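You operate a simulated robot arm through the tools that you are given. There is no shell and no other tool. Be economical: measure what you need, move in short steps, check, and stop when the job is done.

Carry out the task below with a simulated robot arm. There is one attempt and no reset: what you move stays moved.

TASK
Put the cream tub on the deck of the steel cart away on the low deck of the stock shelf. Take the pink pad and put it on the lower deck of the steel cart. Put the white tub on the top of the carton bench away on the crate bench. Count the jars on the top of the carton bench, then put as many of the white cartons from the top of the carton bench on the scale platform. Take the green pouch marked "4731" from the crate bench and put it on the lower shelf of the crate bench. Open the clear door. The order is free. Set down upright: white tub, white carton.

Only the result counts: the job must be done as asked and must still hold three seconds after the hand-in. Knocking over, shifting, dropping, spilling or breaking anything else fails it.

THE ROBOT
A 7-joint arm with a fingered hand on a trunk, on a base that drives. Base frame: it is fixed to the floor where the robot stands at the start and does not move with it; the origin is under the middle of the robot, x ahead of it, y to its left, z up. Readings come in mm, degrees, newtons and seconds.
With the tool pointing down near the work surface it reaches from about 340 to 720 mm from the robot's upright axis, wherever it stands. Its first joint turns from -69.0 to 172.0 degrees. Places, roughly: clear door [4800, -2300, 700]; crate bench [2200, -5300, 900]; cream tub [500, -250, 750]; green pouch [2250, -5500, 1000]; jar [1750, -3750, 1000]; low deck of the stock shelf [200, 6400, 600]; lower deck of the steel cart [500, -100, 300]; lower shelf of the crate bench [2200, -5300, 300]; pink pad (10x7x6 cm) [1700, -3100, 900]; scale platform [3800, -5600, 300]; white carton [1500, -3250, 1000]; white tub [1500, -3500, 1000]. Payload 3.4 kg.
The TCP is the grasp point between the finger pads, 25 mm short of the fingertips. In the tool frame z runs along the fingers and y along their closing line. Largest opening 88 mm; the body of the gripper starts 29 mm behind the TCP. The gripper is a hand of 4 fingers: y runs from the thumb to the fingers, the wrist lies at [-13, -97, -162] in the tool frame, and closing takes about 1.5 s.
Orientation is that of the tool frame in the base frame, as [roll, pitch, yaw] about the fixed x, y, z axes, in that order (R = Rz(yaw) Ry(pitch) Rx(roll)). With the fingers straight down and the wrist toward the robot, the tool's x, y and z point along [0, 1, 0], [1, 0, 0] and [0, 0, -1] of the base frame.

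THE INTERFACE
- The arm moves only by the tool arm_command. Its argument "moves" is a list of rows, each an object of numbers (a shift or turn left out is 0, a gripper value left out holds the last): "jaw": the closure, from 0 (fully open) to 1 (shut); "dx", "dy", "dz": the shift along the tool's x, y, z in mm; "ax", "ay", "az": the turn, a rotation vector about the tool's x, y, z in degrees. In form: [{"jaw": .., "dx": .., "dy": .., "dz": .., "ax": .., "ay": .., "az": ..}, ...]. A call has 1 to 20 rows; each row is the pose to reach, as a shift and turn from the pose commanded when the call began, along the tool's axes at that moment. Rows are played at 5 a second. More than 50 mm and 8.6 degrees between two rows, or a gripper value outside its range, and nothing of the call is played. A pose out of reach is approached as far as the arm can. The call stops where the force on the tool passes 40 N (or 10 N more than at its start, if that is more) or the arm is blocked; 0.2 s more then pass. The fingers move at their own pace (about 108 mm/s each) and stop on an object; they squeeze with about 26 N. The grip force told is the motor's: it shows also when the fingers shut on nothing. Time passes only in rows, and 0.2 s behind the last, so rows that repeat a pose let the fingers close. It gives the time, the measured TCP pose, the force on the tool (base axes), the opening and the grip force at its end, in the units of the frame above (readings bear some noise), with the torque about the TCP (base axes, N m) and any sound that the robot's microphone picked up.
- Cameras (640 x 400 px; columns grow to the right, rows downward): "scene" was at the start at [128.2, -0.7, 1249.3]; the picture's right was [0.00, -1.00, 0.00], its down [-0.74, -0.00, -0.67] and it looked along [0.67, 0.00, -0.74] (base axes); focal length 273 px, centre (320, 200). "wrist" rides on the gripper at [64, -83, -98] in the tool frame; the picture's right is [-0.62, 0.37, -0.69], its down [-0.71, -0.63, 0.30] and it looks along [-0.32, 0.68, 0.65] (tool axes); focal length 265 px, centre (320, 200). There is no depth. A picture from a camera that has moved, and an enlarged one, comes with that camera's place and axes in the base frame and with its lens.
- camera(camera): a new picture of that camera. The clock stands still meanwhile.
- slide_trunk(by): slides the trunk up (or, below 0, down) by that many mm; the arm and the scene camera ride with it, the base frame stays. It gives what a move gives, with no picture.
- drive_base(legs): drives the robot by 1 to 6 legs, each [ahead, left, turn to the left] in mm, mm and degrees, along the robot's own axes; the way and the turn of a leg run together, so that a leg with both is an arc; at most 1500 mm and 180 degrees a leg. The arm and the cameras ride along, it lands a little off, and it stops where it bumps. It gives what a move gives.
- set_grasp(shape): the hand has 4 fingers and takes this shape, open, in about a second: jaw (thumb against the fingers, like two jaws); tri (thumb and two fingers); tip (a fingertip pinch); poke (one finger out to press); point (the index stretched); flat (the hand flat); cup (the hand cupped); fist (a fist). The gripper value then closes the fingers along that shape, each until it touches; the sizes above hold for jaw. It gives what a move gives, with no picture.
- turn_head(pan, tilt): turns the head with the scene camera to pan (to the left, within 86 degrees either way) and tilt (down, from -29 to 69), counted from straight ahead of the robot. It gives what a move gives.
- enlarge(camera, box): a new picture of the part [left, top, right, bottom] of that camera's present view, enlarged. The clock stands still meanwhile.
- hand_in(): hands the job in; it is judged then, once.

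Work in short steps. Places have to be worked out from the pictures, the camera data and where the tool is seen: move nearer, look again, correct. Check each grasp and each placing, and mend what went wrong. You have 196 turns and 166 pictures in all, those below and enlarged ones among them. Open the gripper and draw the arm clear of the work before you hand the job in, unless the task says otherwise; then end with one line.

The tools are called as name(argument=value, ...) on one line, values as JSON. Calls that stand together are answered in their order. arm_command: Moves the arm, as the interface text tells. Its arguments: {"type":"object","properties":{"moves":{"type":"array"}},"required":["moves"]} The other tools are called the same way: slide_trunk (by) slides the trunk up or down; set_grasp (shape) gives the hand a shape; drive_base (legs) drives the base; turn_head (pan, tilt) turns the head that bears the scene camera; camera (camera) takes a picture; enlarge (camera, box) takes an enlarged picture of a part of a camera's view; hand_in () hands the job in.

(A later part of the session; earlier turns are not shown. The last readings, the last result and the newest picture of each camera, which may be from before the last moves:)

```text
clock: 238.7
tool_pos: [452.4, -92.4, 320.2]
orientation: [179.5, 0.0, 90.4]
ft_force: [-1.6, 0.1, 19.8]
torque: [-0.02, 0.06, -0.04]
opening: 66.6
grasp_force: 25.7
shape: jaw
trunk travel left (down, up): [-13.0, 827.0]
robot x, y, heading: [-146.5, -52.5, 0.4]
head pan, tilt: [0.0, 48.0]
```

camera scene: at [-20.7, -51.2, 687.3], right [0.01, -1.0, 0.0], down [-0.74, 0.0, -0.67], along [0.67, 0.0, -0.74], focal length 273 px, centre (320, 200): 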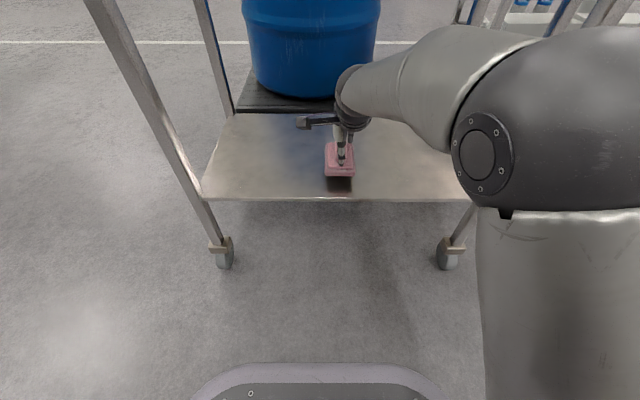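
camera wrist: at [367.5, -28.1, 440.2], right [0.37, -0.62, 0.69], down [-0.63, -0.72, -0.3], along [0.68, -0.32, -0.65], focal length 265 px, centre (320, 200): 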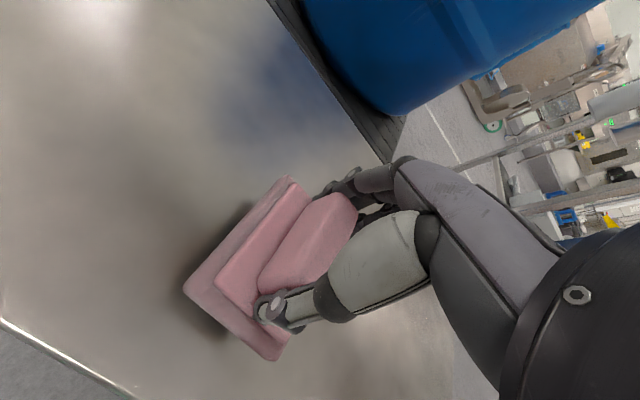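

The pad is firmly on the deck (contact at 320). I ease up 4 mm, open, and lift clear.

arm_command(moves=[{"dz": -4}, {"dz": -4, "jaw": 0}, {"dz": -4, "jaw": 0}, {"dz": -4, "jaw": 0}, {"dz": -4, "jaw": 0}, {"dz": -25}, {"dz": -60}, {"dz": -85}])

camera(camera="wrist")

```text
clock: 240.5
tool_pos: [452.6, -92.7, 401.2]
orientation: [-179.9, -0.1, 90.4]
ft_force: [-0.2, 0.0, 0.9]
torque: [-0.02, 0.01, -0.03]
opening: 87.8
grasp_force: 0.0
shape: jaw
trunk travel left (down, up): [-13.0, 827.0]
robot x, y, heading: [-152.1, -51.8, 0.4]
head pan, tilt: [0.0, 48.0]
```

```text
97 pictures are left
camera wrist: at [368.0, -28.2, 499.9], right [0.37, -0.62, 0.69], down [-0.63, -0.72, -0.3], along [0.68, -0.32, -0.66], focal length 265 px, centre (320, 200)
```

wrist: 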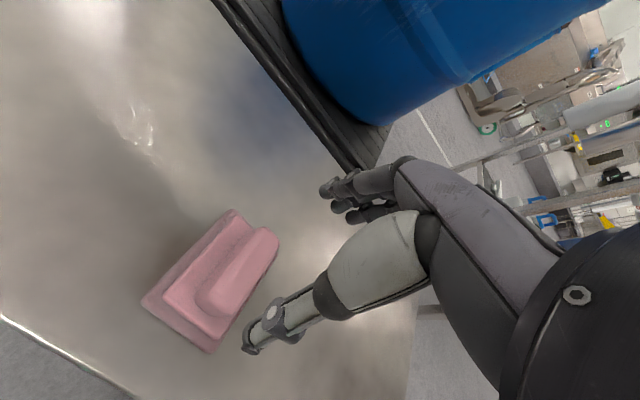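

The pad lies on the lower deck. I back out, raise the trunk and return to the carton bench for the white tub.

drive_base(legs=[[-330, 0, -0.4]])

slide_trunk(by=400)

slide_trunk(by=380)

drive_base(legs=[[0, -1500, 0], [0, -1500, 0], [0, -320, 0], [1000, 0, 0]])

camera(camera="scene")

```text
clock: 242.6
tool_pos: [133.7, -95.4, 401.0]
orientation: [-179.9, 0.0, 90.1]
ft_force: [-0.5, 0.8, 0.6]
torque: [0.0, 0.01, -0.04]
opening: 87.8
grasp_force: 0.1
shape: jaw
trunk travel left (down, up): [-13.0, 827.0]
robot x, y, heading: [-473.0, -57.0, -0.0]
head pan, tilt: [0.0, 48.0]
```

```text
clock: 246.4
tool_pos: [134.4, -95.0, 801.0]
orientation: [-179.9, 0.0, 90.2]
ft_force: [-0.5, -1.1, -0.1]
torque: [0.02, -0.01, 0.0]
opening: 88.0
grasp_force: 0.0
shape: jaw
trunk travel left (down, up): [-413.0, 427.0]
robot x, y, heading: [-466.2, -54.6, 0.1]
head pan, tilt: [0.0, 48.0]
```

```text
clock: 250.1
tool_pos: [134.4, -96.2, 1181.4]
orientation: [-180.0, 0.0, 90.1]
ft_force: [0.1, 0.1, 0.6]
torque: [-0.02, -0.01, 0.01]
opening: 88.1
grasp_force: 0.1
shape: jaw
trunk travel left (down, up): [-793.0, 47.0]
robot x, y, heading: [-466.8, -48.3, 0.1]
head pan, tilt: [0.0, 48.0]
```

```text
clock: 271.1
tool_pos: [1130.0, -3487.3, 1181.6]
orientation: [-179.8, 0.0, 87.7]
ft_force: [0.1, -1.3, 0.3]
torque: [0.04, 0.0, 0.02]
opening: 87.9
grasp_force: 0.0
shape: jaw
trunk travel left (down, up): [-793.0, 47.0]
robot x, y, heading: [532.5, -3418.8, -2.1]
head pan, tilt: [0.0, 48.0]
```

```text
96 pictures are left
camera scene: at [659.9, -3425.9, 1467.3], right [-0.04, -1.0, 0.0], down [-0.74, 0.03, -0.67], along [0.67, -0.03, -0.74], focal length 273 px, centre (320, 200)
```

scene: 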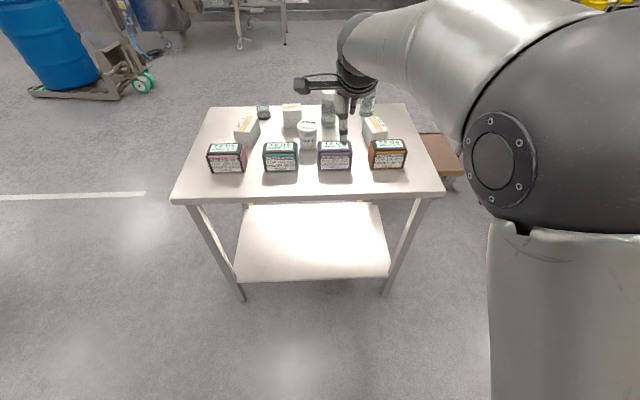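

I align the base for the white tub: forward 330, left 54, heading straight.

drive_base(legs=[[0, 60, 2.1], [330, 0, 0]])

camera(camera="wrist")

camera(camera="scene")

```text
clock: 273.9
tool_pos: [1472.4, -3409.4, 1180.8]
orientation: [-179.9, 0.1, 89.5]
ft_force: [0.7, -0.5, 0.2]
torque: [0.04, 0.02, 0.02]
opening: 88.1
grasp_force: 0.2
shape: jaw
trunk travel left (down, up): [-793.0, 47.0]
robot x, y, heading: [871.2, -3359.9, -0.4]
head pan, tilt: [0.0, 48.0]
```

```text
95 pictures are left
camera wrist: at [1387.7, -3345.0, 1279.8], right [0.36, -0.62, 0.69], down [-0.64, -0.71, -0.3], along [0.68, -0.33, -0.65], focal length 265 px, centre (320, 200)
```

wrist: 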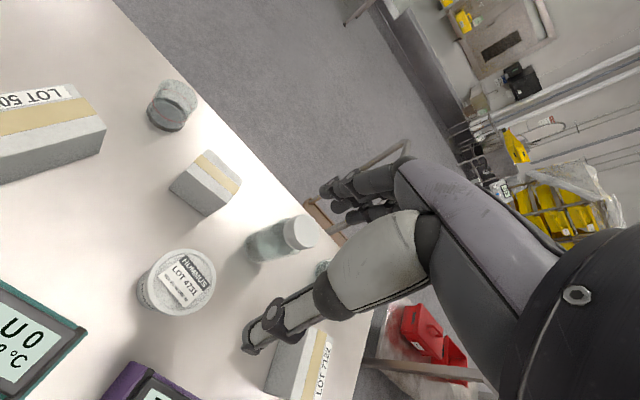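

```text
94 pictures are left
camera scene: at [998.5, -3362.5, 1467.3], right [-0.01, -1.0, 0.0], down [-0.74, 0.01, -0.67], along [0.67, -0.01, -0.74], focal length 273 px, centre (320, 200)
```

scene: 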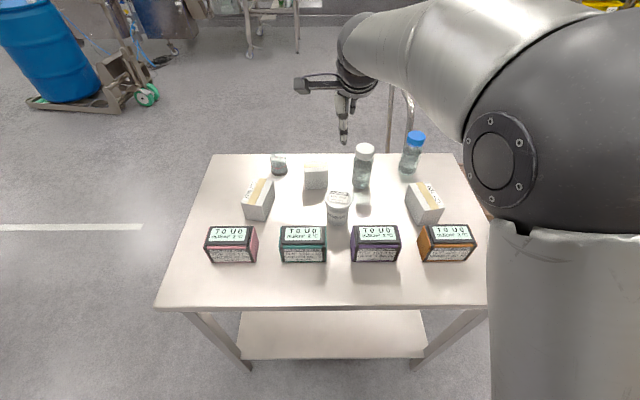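

White tub lid refined to (1481,-3418,941). I centre the hand over it and lower 190 mm, then check.

arm_command(moves=[{"dx": -9, "dy": 9, "az": 0.5}])

slide_trunk(by=-190)

camera(camera="wrist")

camera(camera="scene")

```text
clock: 274.3
tool_pos: [1479.9, -3419.3, 1181.3]
orientation: [-180.0, -0.1, 89.1]
ft_force: [0.6, 0.2, 0.4]
torque: [0.01, 0.0, -0.02]
opening: 87.9
grasp_force: 0.1
shape: jaw
trunk travel left (down, up): [-793.0, 47.0]
robot x, y, heading: [870.0, -3360.0, -0.5]
head pan, tilt: [0.0, 48.0]
```

```text
clock: 276.4
tool_pos: [1480.2, -3418.2, 991.7]
orientation: [-179.8, 0.0, 89.1]
ft_force: [-0.7, -0.4, 0.2]
torque: [0.05, 0.02, -0.01]
opening: 87.5
grasp_force: 0.1
shape: jaw
trunk travel left (down, up): [-603.0, 237.0]
robot x, y, heading: [870.9, -3359.3, 0.1]
head pan, tilt: [0.0, 48.0]
```

```text
93 pictures are left
camera wrist: at [1397.2, -3352.9, 1090.2], right [0.36, -0.63, 0.69], down [-0.64, -0.7, -0.3], along [0.68, -0.33, -0.65], focal length 265 px, centre (320, 200)
```

wrist: 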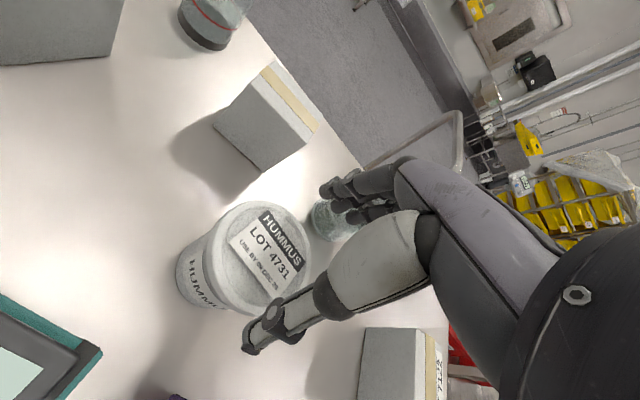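

```text
92 pictures are left
camera scene: at [998.3, -3362.5, 1277.3], right [-0.01, -1.0, 0.0], down [-0.74, 0.01, -0.67], along [0.67, -0.01, -0.74], focal length 273 px, centre (320, 200)
```

scene: 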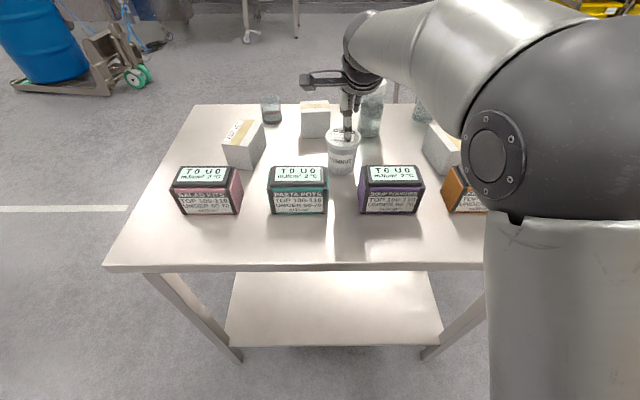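

Hand is centred within a few mm. I shift 4 mm left and lower to TCP ≈ 920 so the pads take the rim.

arm_command(moves=[{"dx": 4}, {"dx": 4, "dz": 25}, {"dx": 4, "dz": 50}, {"dx": 4, "dz": 70}])

camera(camera="wrist")

```text
clock: 277.4
tool_pos: [1478.4, -3414.3, 929.7]
orientation: [178.8, -0.3, 89.0]
ft_force: [3.6, -0.9, 32.4]
torque: [0.18, -0.76, -0.01]
opening: 87.7
grasp_force: 0.0
shape: jaw
trunk travel left (down, up): [-603.0, 237.0]
robot x, y, heading: [869.4, -3362.9, -0.6]
head pan, tilt: [0.0, 48.0]
```

```text
91 pictures are left
camera wrist: at [1393.2, -3349.1, 1026.9], right [0.34, -0.63, 0.7], down [-0.64, -0.7, -0.32], along [0.69, -0.33, -0.64], focal length 265 px, centre (320, 200)
```

wrist: 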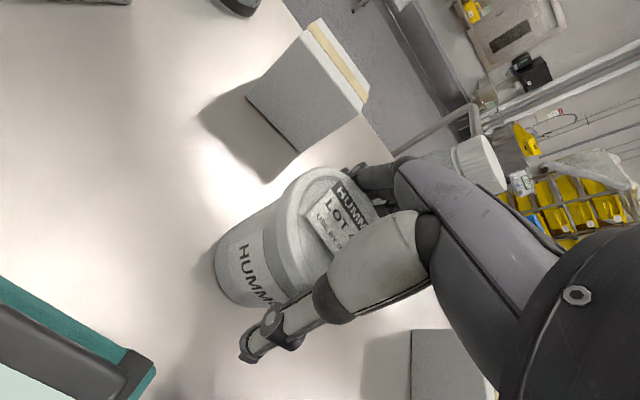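

Contact (32 N) – the palm probably meets the lid. I back up 14 mm and read again.

arm_command(moves=[{"dz": -14}, {"dz": -14}])

enlarge(camera="scene", box=[280, 60, 420, 190])

enlarge(camera="wrist", box=[200, 140, 440, 370])

```text
clock: 278.0
tool_pos: [1475.6, -3412.9, 934.2]
orientation: [-179.7, -0.1, 89.1]
ft_force: [1.1, -0.2, 4.4]
torque: [0.03, -0.25, -0.04]
opening: 88.0
grasp_force: 0.1
shape: jaw
trunk travel left (down, up): [-603.0, 237.0]
robot x, y, heading: [869.7, -3361.3, -0.7]
head pan, tilt: [0.0, 48.0]
```

```text
3.08 times, centred on (350, 125) of scene
camera zoom: at [997.6, -3362.6, 1277.1], right [-0.01, -1.0, 0.0], down [-0.74, 0.01, -0.67], along [0.67, -0.01, -0.74], focal length 841 px, centre (228, 431)
```

zoom: 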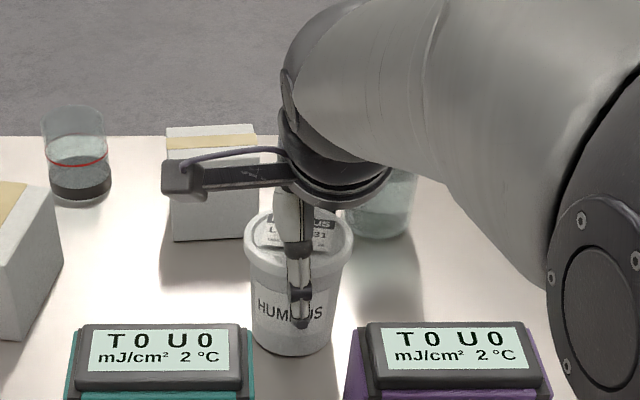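

```text
1.74 times, centred on (320, 255) of wrist
camera zoom: at [1394.8, -3348.3, 1032.6], right [0.36, -0.63, 0.69], down [-0.64, -0.7, -0.3], along [0.67, -0.34, -0.66], focal length 462 px, centre (320, 104)
```

zoom: 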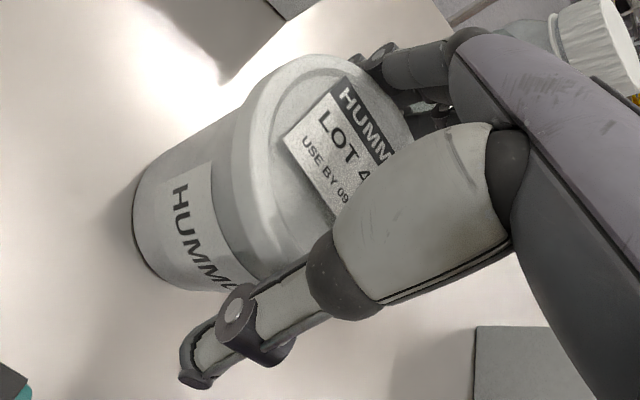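

Torque suggests the far fingers rest on the lid's far edge, so the tub is further in +x. I raise, shift 8 mm forward and lower again gently.

arm_command(moves=[{"dz": -20}, {"dz": -20, "dy": 8}, {"dz": -5, "dy": 8}, {"dz": 2, "dy": 8}, {"dz": 2, "dy": 8}])

arm_command(moves=[{"dz": 4}, {"dz": 8}, {"dz": 8}])

enlarge(camera="wrist", box=[200, 140, 440, 370])

```text
clock: 279.2
tool_pos: [1487.0, -3413.4, 934.6]
orientation: [179.7, -0.1, 89.1]
ft_force: [0.3, -0.4, 15.5]
torque: [0.08, 0.02, 0.01]
opening: 87.9
grasp_force: 0.2
shape: jaw
trunk travel left (down, up): [-603.0, 237.0]
robot x, y, heading: [867.6, -3363.6, -0.3]
head pan, tilt: [0.0, 48.0]
```

```text
clock: 280.0
tool_pos: [1486.8, -3415.6, 930.8]
orientation: [179.4, -0.3, 89.1]
ft_force: [0.9, 0.5, 28.6]
torque: [0.15, -0.06, -0.03]
opening: 87.9
grasp_force: 0.0
shape: jaw
trunk travel left (down, up): [-603.0, 237.0]
robot x, y, heading: [872.4, -3360.3, -0.4]
head pan, tilt: [0.0, 48.0]
```

```text
1.74 times, centred on (320, 255) of wrist
camera zoom: at [1402.7, -3349.0, 1027.2], right [0.35, -0.63, 0.7], down [-0.64, -0.7, -0.31], along [0.68, -0.33, -0.65], focal length 462 px, centre (320, 104)
```

zoom: 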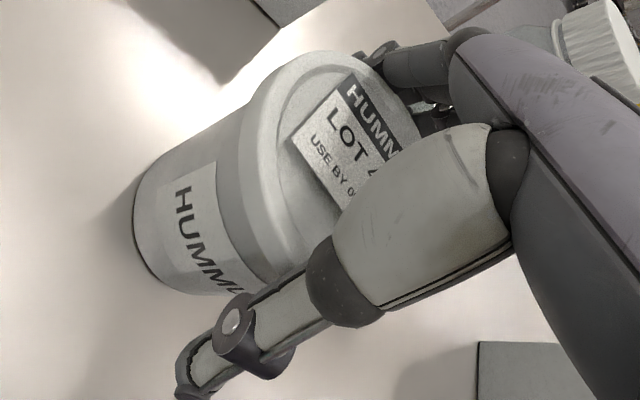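

Now the contact is centred – the palm rests on the lid. I raise to ~8 mm above contact and close the fingers.

arm_command(moves=[{"dz": -18}, {"dz": -18}, {"dz": -18, "jaw": 1}, {"dz": -18, "jaw": 1}, {"dz": -18, "jaw": 1}, {"dz": -18, "jaw": 1}, {"dz": -18, "jaw": 1}, {"dz": -18, "jaw": 1}, {"dz": -18, "jaw": 1}, {"dz": -18, "jaw": 1}])

enlarge(camera="wrist", box=[200, 140, 440, 370])

```text
clock: 282.2
tool_pos: [1488.8, -3417.2, 944.5]
orientation: [-179.8, 0.0, 89.2]
ft_force: [0.3, 0.2, 0.2]
torque: [0.02, 0.01, -0.03]
opening: 58.4
grasp_force: 25.6
shape: jaw
trunk travel left (down, up): [-603.0, 237.0]
robot x, y, heading: [869.7, -3362.2, -0.2]
head pan, tilt: [0.0, 48.0]
```

```text
1.74 times, centred on (320, 255) of wrist
camera zoom: at [1406.9, -3350.9, 1042.2], right [0.36, -0.63, 0.69], down [-0.64, -0.7, -0.3], along [0.68, -0.33, -0.66], focal length 462 px, centre (320, 104)
```

zoom: 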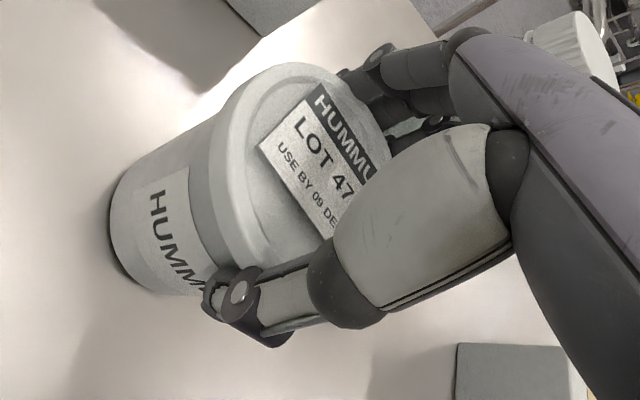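

Gripped at 58 mm below the lid rim. I lift 60 mm and check.

slide_trunk(by=60)

camera(camera="scene")

```text
clock: 283.2
tool_pos: [1490.0, -3416.2, 1003.0]
orientation: [-179.9, 0.0, 89.1]
ft_force: [-0.1, -0.3, -3.1]
torque: [-0.04, 0.01, -0.01]
opening: 57.9
grasp_force: 26.1
shape: jaw
trunk travel left (down, up): [-663.0, 177.0]
robot x, y, heading: [868.7, -3357.5, -0.3]
head pan, tilt: [0.0, 48.0]
```

```text
86 pictures are left
camera scene: at [999.0, -3362.6, 1337.2], right [-0.01, -1.0, 0.0], down [-0.74, 0.01, -0.67], along [0.67, -0.01, -0.74], focal length 273 px, centre (320, 200)
```

scene: 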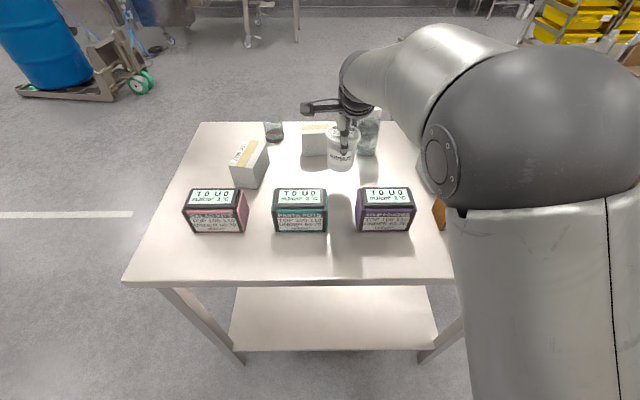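

The tub is held. I raise, back off and go toward the crate bench area for a survey.

slide_trunk(by=150)

drive_base(legs=[[-600, 0, 0], [0, -1200, 0]])

turn_head(pan=-10, tilt=20)

camera(camera="scene")

```text
clock: 284.9
tool_pos: [1490.6, -3416.0, 1153.7]
orientation: [-179.9, 0.0, 89.1]
ft_force: [1.0, -0.2, -2.1]
torque: [-0.04, -0.01, -0.02]
opening: 58.3
grasp_force: 26.2
shape: jaw
trunk travel left (down, up): [-813.0, 27.0]
robot x, y, heading: [869.7, -3360.1, -0.7]
head pan, tilt: [0.0, 48.0]
```

```text
clock: 294.3
tool_pos: [892.1, -4644.7, 1154.4]
orientation: [-179.9, 0.0, 90.6]
ft_force: [0.4, -0.2, -2.4]
torque: [-0.02, -0.02, -0.04]
opening: 58.1
grasp_force: 25.8
shape: jaw
trunk travel left (down, up): [-813.0, 27.0]
robot x, y, heading: [269.7, -4604.9, 1.2]
head pan, tilt: [0.0, 48.0]
```

```text
clock: 295.2
tool_pos: [892.7, -4645.4, 1154.1]
orientation: [-179.8, -0.1, 90.6]
ft_force: [0.6, 0.3, -2.7]
torque: [-0.03, 0.01, -0.01]
opening: 58.5
grasp_force: 25.8
shape: jaw
trunk travel left (down, up): [-813.0, 27.0]
robot x, y, heading: [272.6, -4602.2, 1.1]
head pan, tilt: [-10.0, 20.0]
```

```text
85 pictures are left
camera scene: at [413.1, -4619.6, 1530.0], right [-0.16, -0.99, 0.0], down [-0.34, 0.05, -0.94], along [0.93, -0.15, -0.34], focal length 273 px, centre (320, 200)
```

scene: 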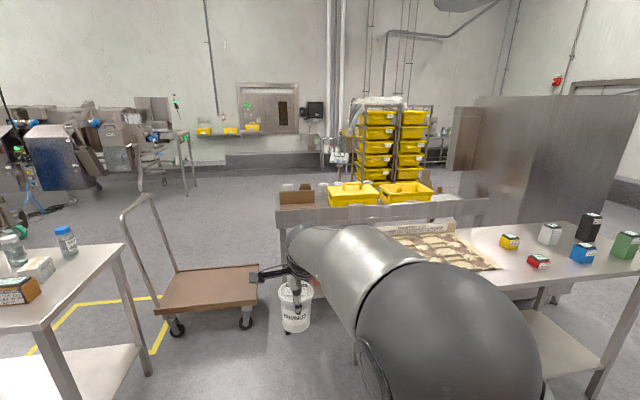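

The crate bench (yellow crates) has its upstand toward us; its open side is at +x. The trolley blocks the gap, so I go round the north of the carton bench.

drive_base(legs=[[0, 1500, -1.1], [0, 620, 0], [1500, 0, 0], [1450, 0, 0]])

turn_head(pan=-60, tilt=15)

camera(camera="scene")

```text
clock: 319.7
tool_pos: [3817.1, -2364.4, 1154.2]
orientation: [-179.9, 0.0, 92.1]
ft_force: [0.6, 0.5, -2.3]
torque: [0.0, 0.01, 0.01]
opening: 58.2
grasp_force: 26.1
shape: jaw
trunk travel left (down, up): [-813.0, 27.0]
robot x, y, heading: [3194.3, -2339.6, 2.6]
head pan, tilt: [-10.0, 20.0]
```

```text
clock: 320.9
tool_pos: [3817.3, -2364.9, 1153.7]
orientation: [-179.9, -0.1, 92.1]
ft_force: [-0.2, -0.3, -1.7]
torque: [0.0, 0.02, 0.0]
opening: 58.3
grasp_force: 26.3
shape: jaw
trunk travel left (down, up): [-813.0, 27.0]
robot x, y, heading: [3194.3, -2343.1, 2.5]
head pan, tilt: [-60.0, 15.0]
```

```text
84 pictures are left
camera scene: at [3294.9, -2418.8, 1538.2], right [-0.84, -0.54, 0.0], down [-0.14, 0.22, -0.97], along [0.52, -0.81, -0.26], focal length 273 px, centre (320, 200)
```

scene: 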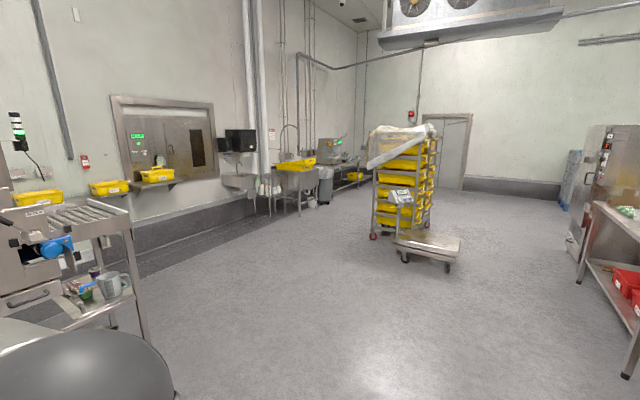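

I see the bench's open side (x≈2400, y −4620…−5930) and the scale platform near the crate rack. I drive south, turn to face −x and look at the bench top.

drive_base(legs=[[0, -1500, 0], [0, 0, -90], [0, 0, -92.5], [0, 1350, 0]])

turn_head(pan=0, tilt=30)

camera(camera="scene")

```text
clock: 341.9
tool_pos: [2707.2, -5152.2, 1151.6]
orientation: [-179.7, 0.1, -86.0]
ft_force: [0.0, 0.3, -1.9]
torque: [-0.02, 0.02, -0.01]
opening: 57.2
grasp_force: 26.0
shape: jaw
trunk travel left (down, up): [-813.0, 27.0]
robot x, y, heading: [3326.8, -5153.7, -175.5]
head pan, tilt: [-60.0, 15.0]
stopped in leg 4: the robot was blocked; the commanded pose is now the measured one
```

```text
clock: 343.2
tool_pos: [2706.8, -5151.9, 1153.7]
orientation: [-179.8, 0.1, -86.0]
ft_force: [-0.1, 0.1, -2.4]
torque: [-0.01, -0.04, -0.01]
opening: 57.7
grasp_force: 26.0
shape: jaw
trunk travel left (down, up): [-813.0, 27.0]
robot x, y, heading: [3327.5, -5158.2, -175.5]
head pan, tilt: [0.0, 30.0]
```

```text
83 pictures are left
camera scene: at [3186.4, -5165.4, 1514.1], right [-0.08, 1.0, 0.0], down [0.5, 0.04, -0.87], along [-0.86, -0.07, -0.5], focal length 273 px, centre (320, 200)
```

scene: 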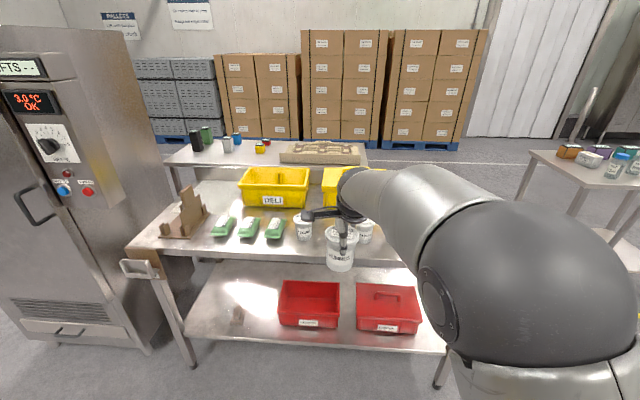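

The base was blocked at (3327,-5158). I look to the left to see by what.

turn_head(pan=70, tilt=45)

camera(camera="scene")

```text
clock: 344.7
tool_pos: [2704.3, -5152.4, 1152.3]
orientation: [-179.8, 0.0, -86.0]
ft_force: [-0.5, 0.5, -2.7]
torque: [0.01, 0.02, 0.0]
opening: 57.4
grasp_force: 25.5
shape: jaw
trunk travel left (down, up): [-813.0, 27.0]
robot x, y, heading: [3326.8, -5152.1, -175.2]
head pan, tilt: [70.0, 45.0]
```

```text
82 pictures are left
camera scene: at [3254.7, -5236.8, 1491.5], right [-0.96, 0.27, 0.0], down [0.19, 0.68, -0.71], along [-0.19, -0.68, -0.71], focal length 273 px, centre (320, 200)
```

scene: 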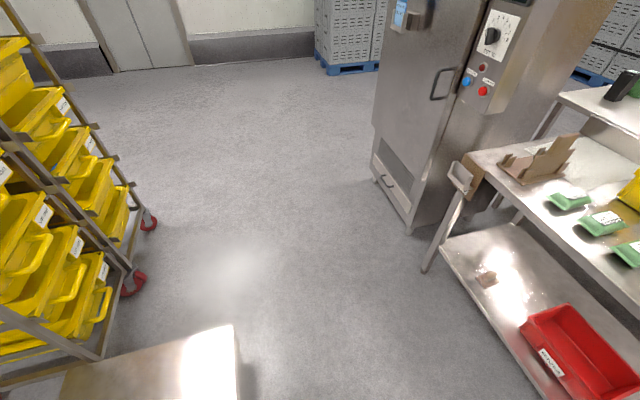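

The base touched the scale's corner (x≈3460, y≈-5400). I move away from it, straighten the heading, and view the bench's north half.

drive_base(legs=[[60, -300, -4.5]])

turn_head(pan=0, tilt=38)

camera(camera="wrist")

camera(camera="scene")

```text
clock: 346.7
tool_pos: [2637.0, -4803.8, 1152.6]
orientation: [-179.7, 0.0, -90.5]
ft_force: [-0.3, 0.4, -2.0]
torque: [-0.04, -0.03, -0.01]
opening: 57.6
grasp_force: 26.4
shape: jaw
trunk travel left (down, up): [-813.0, 27.0]
robot x, y, heading: [3255.4, -4856.1, 179.7]
head pan, tilt: [70.0, 45.0]
```

```text
clock: 348.1
tool_pos: [2637.0, -4803.1, 1153.0]
orientation: [-179.8, -0.1, -90.6]
ft_force: [-0.1, 0.4, -3.2]
torque: [0.04, 0.0, 0.0]
opening: 57.5
grasp_force: 25.9
shape: jaw
trunk travel left (down, up): [-813.0, 27.0]
robot x, y, heading: [3254.9, -4854.4, 179.9]
head pan, tilt: [0.0, 38.0]
```

```text
81 pictures are left
camera wrist: at [2718.7, -4868.0, 1251.7], right [-0.36, 0.62, 0.69], down [0.64, 0.71, -0.3], along [-0.68, 0.33, -0.66], focal length 265 px, centre (320, 200)
```

wrist: 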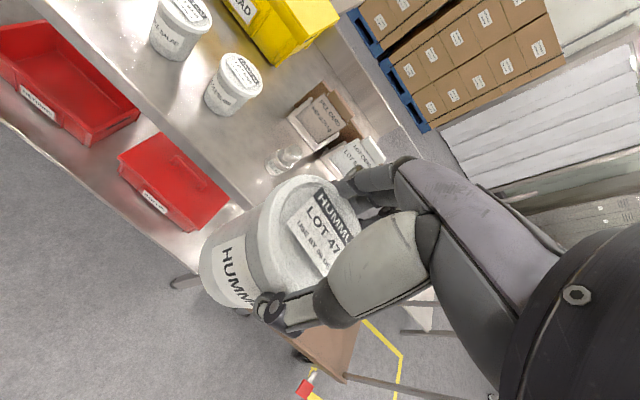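

```text
80 pictures are left
camera scene: at [3118.4, -4854.7, 1501.7], right [0.0, 1.0, 0.0], down [0.62, 0.0, -0.79], along [-0.79, 0.0, -0.62], focal length 273 px, centre (320, 200)
```

scene: 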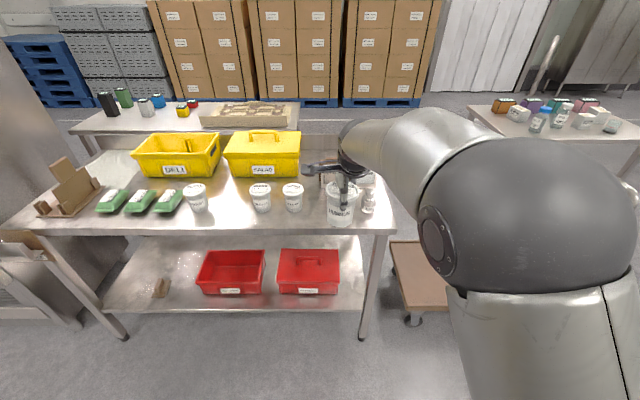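

Three similar tubs stand on the bench; there's a free gap around (2375,-5183), between two of them. I drive forward, then left, keeping the tub high.

drive_base(legs=[[262, 0, 0], [0, 380, 0]])

camera(camera="scene")

camera(camera="wrist")

```text
clock: 352.0
tool_pos: [2380.1, -5178.5, 1153.0]
orientation: [-179.9, 0.0, -90.4]
ft_force: [-0.1, -0.5, -3.1]
torque: [-0.02, 0.01, 0.02]
opening: 57.4
grasp_force: 25.7
shape: jaw
trunk travel left (down, up): [-813.0, 27.0]
robot x, y, heading: [2998.4, -5228.8, -180.1]
head pan, tilt: [0.0, 38.0]
```

```text
79 pictures are left
camera scene: at [2861.5, -5229.4, 1501.7], right [0.0, 1.0, 0.0], down [0.62, 0.0, -0.79], along [-0.79, 0.0, -0.62], focal length 273 px, centre (320, 200)
```

scene: 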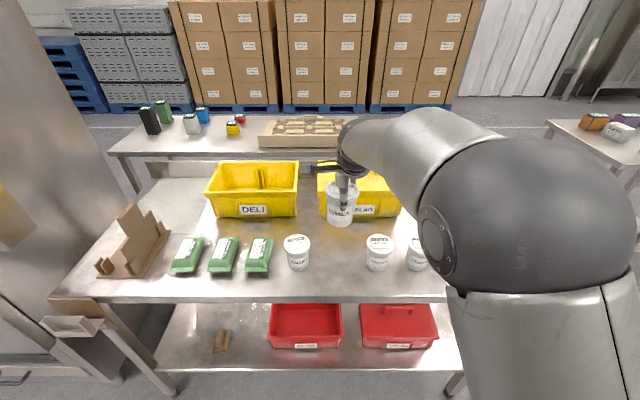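

```text
78 pictures are left
camera wrist: at [2461.9, -5243.9, 1251.7], right [-0.37, 0.62, 0.69], down [0.64, 0.71, -0.3], along [-0.68, 0.33, -0.66], focal length 265 px, centre (320, 200)
```

wrist: 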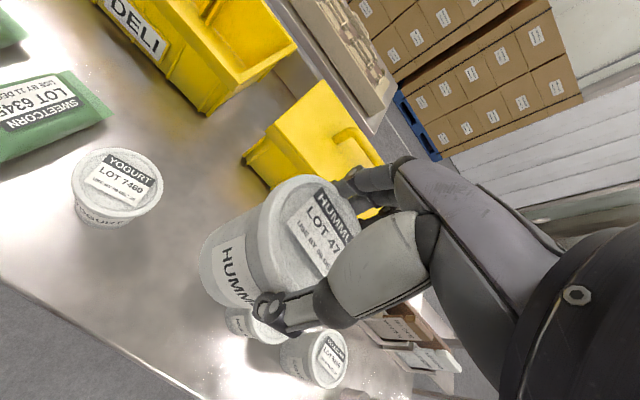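

Neighbour tubs are at (2362,-5283) and (2362,-5076); the held tub is right in the gap. I lower 150 mm by trunk and then feel down.

slide_trunk(by=-150)

camera(camera="scene")

arm_command(moves=[{"dz": 5}, {"dz": 10}, {"dz": 10}])

```text
clock: 353.7
tool_pos: [2380.4, -5179.8, 1004.0]
orientation: [-179.7, 0.0, -90.4]
ft_force: [0.5, -0.7, -2.0]
torque: [0.0, -0.01, -0.02]
opening: 57.3
grasp_force: 26.1
shape: jaw
trunk travel left (down, up): [-663.0, 177.0]
robot x, y, heading: [2999.2, -5229.2, -180.0]
head pan, tilt: [0.0, 38.0]
```

```text
77 pictures are left
camera scene: at [2861.7, -5229.3, 1351.7], right [0.0, 1.0, 0.0], down [0.62, 0.0, -0.79], along [-0.79, 0.0, -0.62], focal length 273 px, centre (320, 200)
```

scene: 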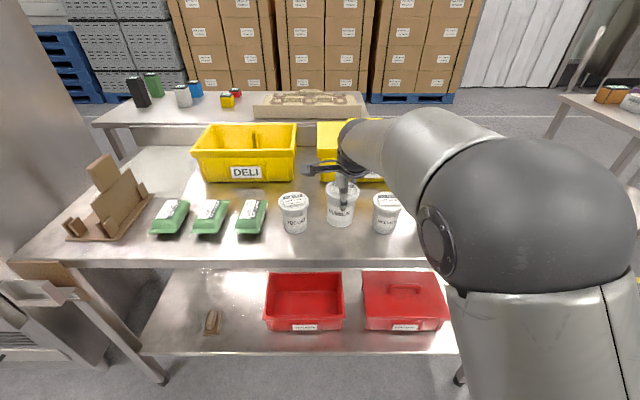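

```text
clock: 354.5
tool_pos: [2381.4, -5177.9, 993.2]
orientation: [-179.7, 0.0, -90.4]
ft_force: [0.3, 0.4, -2.2]
torque: [0.0, 0.02, -0.01]
opening: 57.3
grasp_force: 26.0
shape: jaw
trunk travel left (down, up): [-663.0, 177.0]
robot x, y, heading: [3000.0, -5229.3, -180.0]
head pan, tilt: [0.0, 38.0]
```

No contact yet; I continue down in small steps.

arm_command(moves=[{"dz": 4}, {"dz": 8}, {"dz": 12}, {"dz": 15}, {"dz": 15}])

arm_command(moves=[{"dz": 3}, {"dz": 6}, {"dz": 6}])

```text
clock: 355.7
tool_pos: [2381.0, -5178.9, 978.7]
orientation: [-179.8, 0.0, -90.4]
ft_force: [-0.6, 0.4, -2.6]
torque: [0.01, 0.0, 0.0]
opening: 57.3
grasp_force: 26.2
shape: jaw
trunk travel left (down, up): [-663.0, 177.0]
robot x, y, heading: [2999.5, -5229.4, -180.1]
head pan, tilt: [0.0, 38.0]
```

```text
clock: 356.5
tool_pos: [2380.3, -5177.6, 973.1]
orientation: [-179.8, -0.1, -90.4]
ft_force: [0.1, -0.2, -2.9]
torque: [0.06, 0.01, 0.02]
opening: 57.3
grasp_force: 26.4
shape: jaw
trunk travel left (down, up): [-663.0, 177.0]
robot x, y, heading: [3000.4, -5227.7, -179.9]
head pan, tilt: [0.0, 38.0]
```

arm_command(moves=[{"dz": 3}, {"dz": 6}, {"dz": 6}])

arm_command(moves=[{"dz": 3}, {"dz": 5}, {"dz": 5}])

arm_command(moves=[{"dz": 2}, {"dz": 4}, {"dz": 4}])

enlarge(camera="scene", box=[270, 160, 430, 260])

```text
clock: 357.3
tool_pos: [2381.3, -5177.6, 965.5]
orientation: [-179.8, 0.0, -90.4]
ft_force: [0.0, 0.2, -2.6]
torque: [0.0, 0.01, 0.0]
opening: 57.3
grasp_force: 26.0
shape: jaw
trunk travel left (down, up): [-663.0, 177.0]
robot x, y, heading: [2997.2, -5226.9, -180.1]
head pan, tilt: [0.0, 38.0]
```

```text
clock: 358.1
tool_pos: [2381.2, -5177.4, 960.1]
orientation: [-179.8, 0.0, -90.4]
ft_force: [0.2, -0.7, -2.9]
torque: [0.02, 0.01, 0.04]
opening: 57.5
grasp_force: 26.4
shape: jaw
trunk travel left (down, up): [-663.0, 177.0]
robot x, y, heading: [3000.1, -5231.8, -180.1]
head pan, tilt: [0.0, 38.0]
```

```text
clock: 358.9
tool_pos: [2379.9, -5177.1, 956.4]
orientation: [-179.8, 0.0, -90.4]
ft_force: [-0.9, 0.2, -1.2]
torque: [0.01, 0.0, -0.02]
opening: 57.5
grasp_force: 26.2
shape: jaw
trunk travel left (down, up): [-663.0, 177.0]
robot x, y, heading: [2999.7, -5225.8, -179.9]
head pan, tilt: [0.0, 38.0]
```

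```text
4.00 times, centred on (350, 210) of scene
camera zoom: at [2861.6, -5229.3, 1351.7], right [0.0, 1.0, 0.0], down [0.62, 0.0, -0.79], along [-0.79, 0.0, -0.62], focal length 1094 px, centre (200, 160)
```

zoom: 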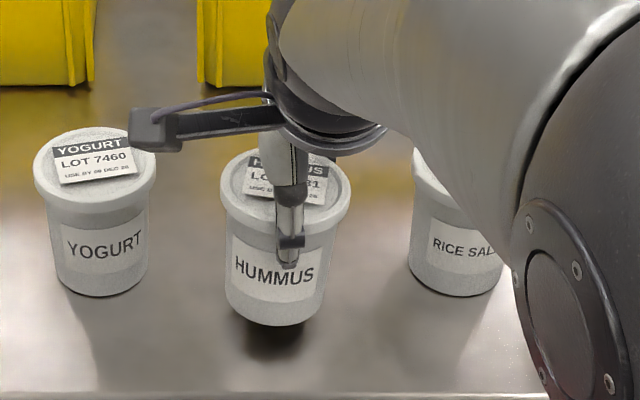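

The shadow shows a small remaining gap; I continue.

arm_command(moves=[{"dz": 2}, {"dz": 4}, {"dz": 4}])

arm_command(moves=[{"dz": 2}, {"dz": 4}, {"dz": 4}])

arm_command(moves=[{"dz": 2}, {"dz": 4}, {"dz": 4}])

```text
clock: 359.7
tool_pos: [2379.2, -5178.2, 954.0]
orientation: [-179.8, 0.0, -90.4]
ft_force: [0.3, -0.6, -2.8]
torque: [0.01, 0.01, 0.0]
opening: 57.5
grasp_force: 26.0
shape: jaw
trunk travel left (down, up): [-663.0, 177.0]
robot x, y, heading: [2999.5, -5230.7, -180.0]
head pan, tilt: [0.0, 38.0]
```

```text
clock: 360.5
tool_pos: [2378.7, -5178.5, 947.7]
orientation: [-179.8, 0.0, -90.5]
ft_force: [-0.7, 0.2, -2.2]
torque: [0.02, 0.0, -0.01]
opening: 57.4
grasp_force: 25.6
shape: jaw
trunk travel left (down, up): [-663.0, 177.0]
robot x, y, heading: [2999.0, -5226.4, -179.7]
head pan, tilt: [0.0, 38.0]
```

```text
clock: 361.3
tool_pos: [2378.9, -5178.9, 943.6]
orientation: [-179.9, -0.1, -90.4]
ft_force: [-0.4, -1.3, -2.5]
torque: [0.0, 0.06, 0.01]
opening: 57.3
grasp_force: 26.0
shape: jaw
trunk travel left (down, up): [-663.0, 177.0]
robot x, y, heading: [2999.6, -5230.9, -179.9]
head pan, tilt: [0.0, 38.0]
```

arm_command(moves=[{"dz": 3}, {"dz": 6}, {"dz": 6}])

arm_command(moves=[{"dz": 3}, {"dz": 5}, {"dz": 5}])

enlarge(camera="scene", box=[270, 160, 430, 260])

```text
clock: 362.1
tool_pos: [2380.7, -5180.0, 942.1]
orientation: [179.8, 0.0, -90.4]
ft_force: [-0.3, -1.3, 10.2]
torque: [0.11, 0.23, 0.01]
opening: 57.0
grasp_force: 25.9
shape: jaw
trunk travel left (down, up): [-663.0, 177.0]
robot x, y, heading: [3001.4, -5227.8, -179.8]
head pan, tilt: [0.0, 38.0]
```

```text
clock: 362.9
tool_pos: [2382.7, -5181.2, 939.6]
orientation: [179.6, 0.0, -90.4]
ft_force: [0.9, -4.0, 28.2]
torque: [0.11, 0.45, 0.05]
opening: 56.2
grasp_force: 25.8
shape: jaw
trunk travel left (down, up): [-663.0, 177.0]
robot x, y, heading: [3000.0, -5229.4, -180.0]
head pan, tilt: [0.0, 38.0]
```

```text
4.00 times, centred on (350, 210) of scene
camera zoom: at [2867.9, -5230.6, 1352.6], right [0.0, 1.0, 0.0], down [0.61, 0.0, -0.79], along [-0.79, 0.0, -0.61], focal length 1094 px, centre (200, 160)
```

zoom: 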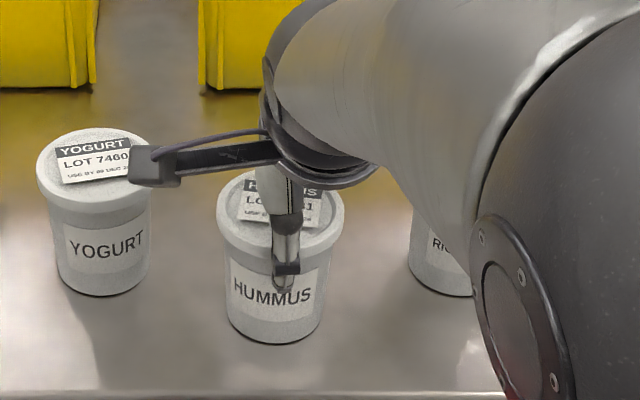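

The tub is on the bench (contact at 942). I relieve the pressure, open, and lift straight up.

arm_command(moves=[{"dz": -8}, {"dz": -10, "jaw": 0}, {"dz": -10, "jaw": 0}, {"dz": -10, "jaw": 0}, {"dz": -10, "jaw": 0}, {"dz": -10, "jaw": 0}, {"dz": -30}, {"dz": -60}, {"dz": -90}, {"dz": -120}, {"dz": -150}])

camera(camera="scene")

camera(camera="wrist")

```text
clock: 365.3
tool_pos: [2379.4, -5179.8, 1083.8]
orientation: [-179.8, 0.0, -90.4]
ft_force: [0.5, 0.8, 0.0]
torque: [0.02, 0.0, -0.04]
opening: 88.1
grasp_force: 0.1
shape: jaw
trunk travel left (down, up): [-663.0, 177.0]
robot x, y, heading: [2996.0, -5226.8, -180.2]
head pan, tilt: [0.0, 38.0]
```

```text
74 pictures are left
camera scene: at [2862.5, -5229.2, 1351.8], right [0.0, 1.0, 0.0], down [0.62, 0.0, -0.79], along [-0.79, 0.0, -0.62], focal length 273 px, centre (320, 200)
```

scene: 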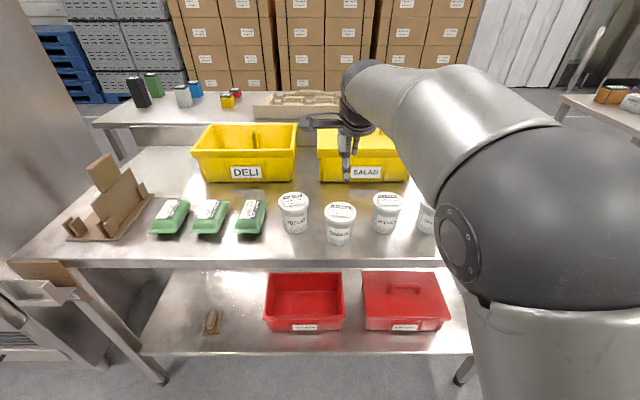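

```text
73 pictures are left
camera wrist: at [2462.3, -5243.2, 1181.9], right [-0.37, 0.62, 0.69], down [0.64, 0.71, -0.3], along [-0.68, 0.33, -0.66], focal length 265 px, centre (320, 200)
```

wrist: 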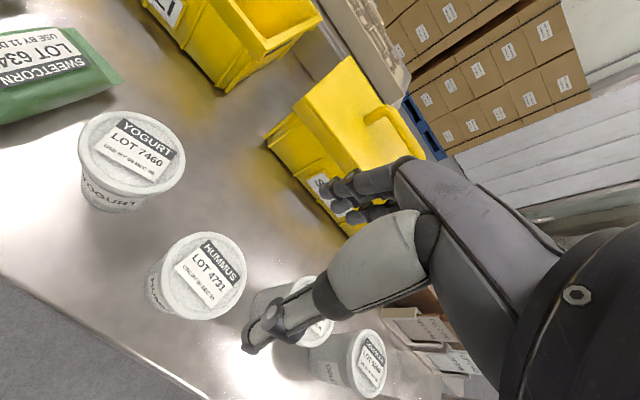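

The white tub stands upright in the row. Now I read the pouch labels.

enlarge(camera="scene", box=[140, 190, 275, 245])

```text
4.74 times, centred on (208, 218) of scene
camera zoom: at [2862.5, -5229.2, 1351.8], right [0.0, 1.0, 0.0], down [0.62, 0.0, -0.79], along [-0.79, 0.0, -0.62], focal length 1296 px, centre (853, 117)
```

zoom: 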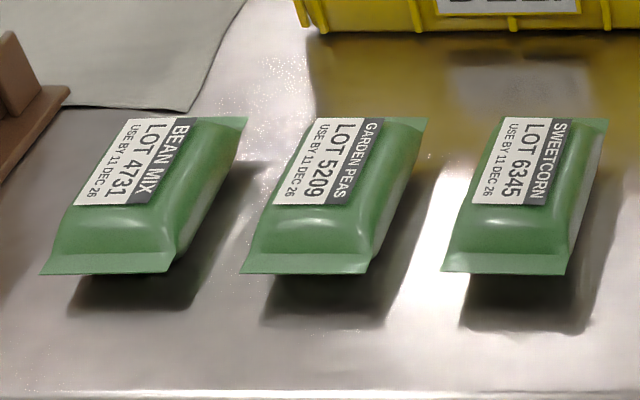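

The left pouch is LOT 4731, near (2314,-5622), lying along x, ~74 mm wide. I rotate the hand 90° so it closes across the pouch, and drive left in front of it.

arm_command(moves=[{"az": -8, "dz": -10}, {"az": -16, "dz": -20}, {"az": -24, "dz": -30}, {"az": -32, "dz": -40}, {"az": -40, "dz": -50}, {"az": -48, "dz": -50}, {"az": -56, "dz": -50}, {"az": -64, "dz": -50}, {"az": -72, "dz": -50}, {"az": -80, "dz": -50}, {"az": -88, "dz": -50}, {"az": -90, "dz": -50}])

drive_base(legs=[[0, 340, 0]])

camera(camera="scene")

camera(camera="wrist")

```text
clock: 367.9
tool_pos: [2420.1, -5184.5, 1126.3]
orientation: [179.9, -0.3, -2.8]
ft_force: [-0.5, 0.9, 0.6]
torque: [-0.01, -0.01, -0.01]
opening: 88.1
grasp_force: 0.0
shape: jaw
out of reach, approached as far as the arm can: row 8, 9, 10, 11, 12
trunk travel left (down, up): [-663.0, 177.0]
robot x, y, heading: [3001.6, -5229.6, -179.8]
head pan, tilt: [0.0, 38.0]
```

```text
clock: 370.2
tool_pos: [2419.6, -5529.8, 1126.7]
orientation: [-179.9, -0.3, -2.9]
ft_force: [1.1, 0.4, -0.1]
torque: [0.03, 0.0, 0.0]
opening: 88.1
grasp_force: 0.1
shape: jaw
trunk travel left (down, up): [-663.0, 177.0]
robot x, y, heading: [3002.9, -5575.4, 180.1]
head pan, tilt: [0.0, 38.0]
```

```text
71 pictures are left
camera scene: at [2862.1, -5576.1, 1351.7], right [0.0, 1.0, 0.0], down [0.62, 0.0, -0.79], along [-0.79, 0.0, -0.62], focal length 273 px, centre (320, 200)
```

scene: 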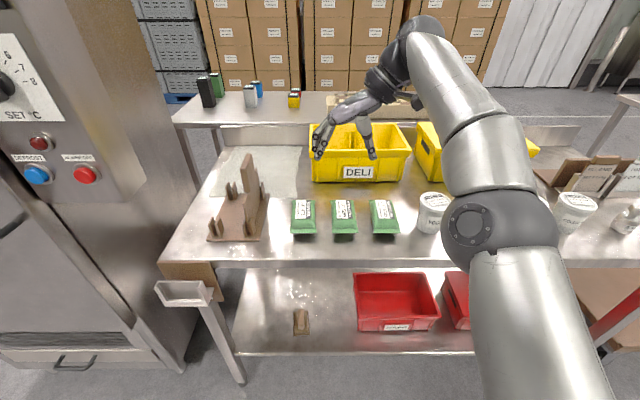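

```text
70 pictures are left
camera wrist: at [2487.7, -5449.6, 1224.6], right [-0.64, -0.34, 0.69], down [-0.68, 0.67, -0.31], along [-0.36, -0.67, -0.65], focal length 265 px, centre (320, 200)
```

wrist: 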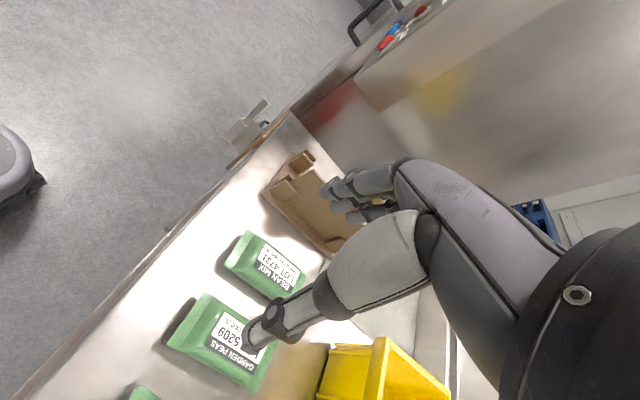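

The rotated hand was at its reach limit. I bring the hand nearer to the robot and left, then drive closer so the pouch is within comfortable reach.

arm_command(moves=[{"dx": 40}, {"dx": 80, "dy": 20}, {"dx": 103, "dy": 55}, {"dx": 103, "dy": 95}, {"dx": 103, "dy": 95}])

drive_base(legs=[[205, 0, 0]])

camera(camera="scene")

camera(camera="wrist")

```text
clock: 371.4
tool_pos: [2520.0, -5629.6, 1127.8]
orientation: [179.8, -0.1, -3.0]
ft_force: [0.5, -0.7, 0.0]
torque: [-0.01, -0.02, 0.03]
opening: 87.7
grasp_force: 0.1
shape: jaw
trunk travel left (down, up): [-663.0, 177.0]
robot x, y, heading: [2997.1, -5572.6, 179.7]
head pan, tilt: [0.0, 38.0]
```

```text
clock: 373.0
tool_pos: [2306.3, -5632.2, 1128.2]
orientation: [180.0, -0.2, -2.8]
ft_force: [-0.1, 0.1, 0.1]
torque: [-0.01, 0.0, -0.01]
opening: 87.8
grasp_force: 0.0
shape: jaw
trunk travel left (down, up): [-663.0, 177.0]
robot x, y, heading: [2787.6, -5573.0, -180.0]
head pan, tilt: [0.0, 38.0]
```

```text
69 pictures are left
camera scene: at [2649.9, -5575.5, 1351.7], right [0.0, 1.0, 0.0], down [0.62, 0.0, -0.79], along [-0.79, 0.0, -0.62], focal length 273 px, centre (320, 200)
```

scene: 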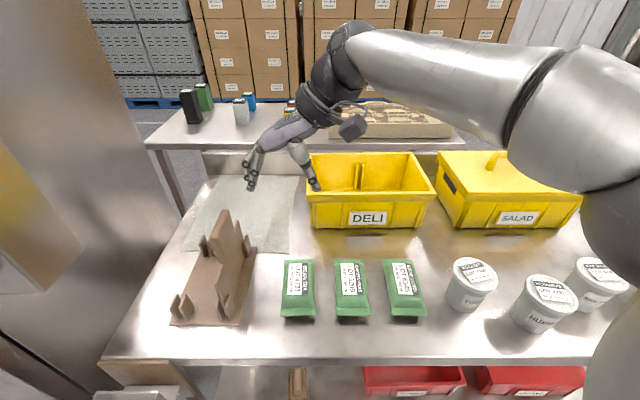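

```text
68 pictures are left
camera wrist: at [2374.4, -5551.1, 1226.5], right [-0.64, -0.34, 0.69], down [-0.68, 0.67, -0.31], along [-0.36, -0.67, -0.65], focal length 265 px, centre (320, 200)
```

wrist: 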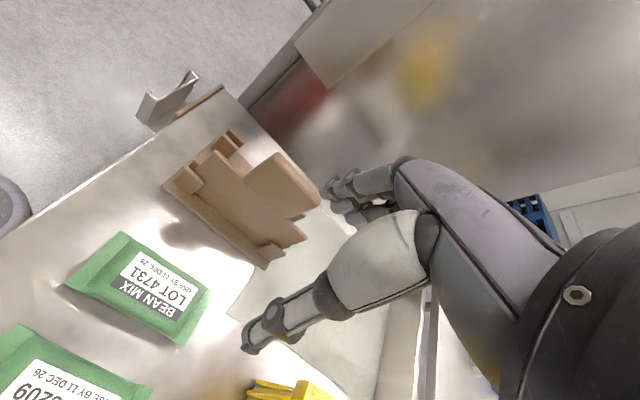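

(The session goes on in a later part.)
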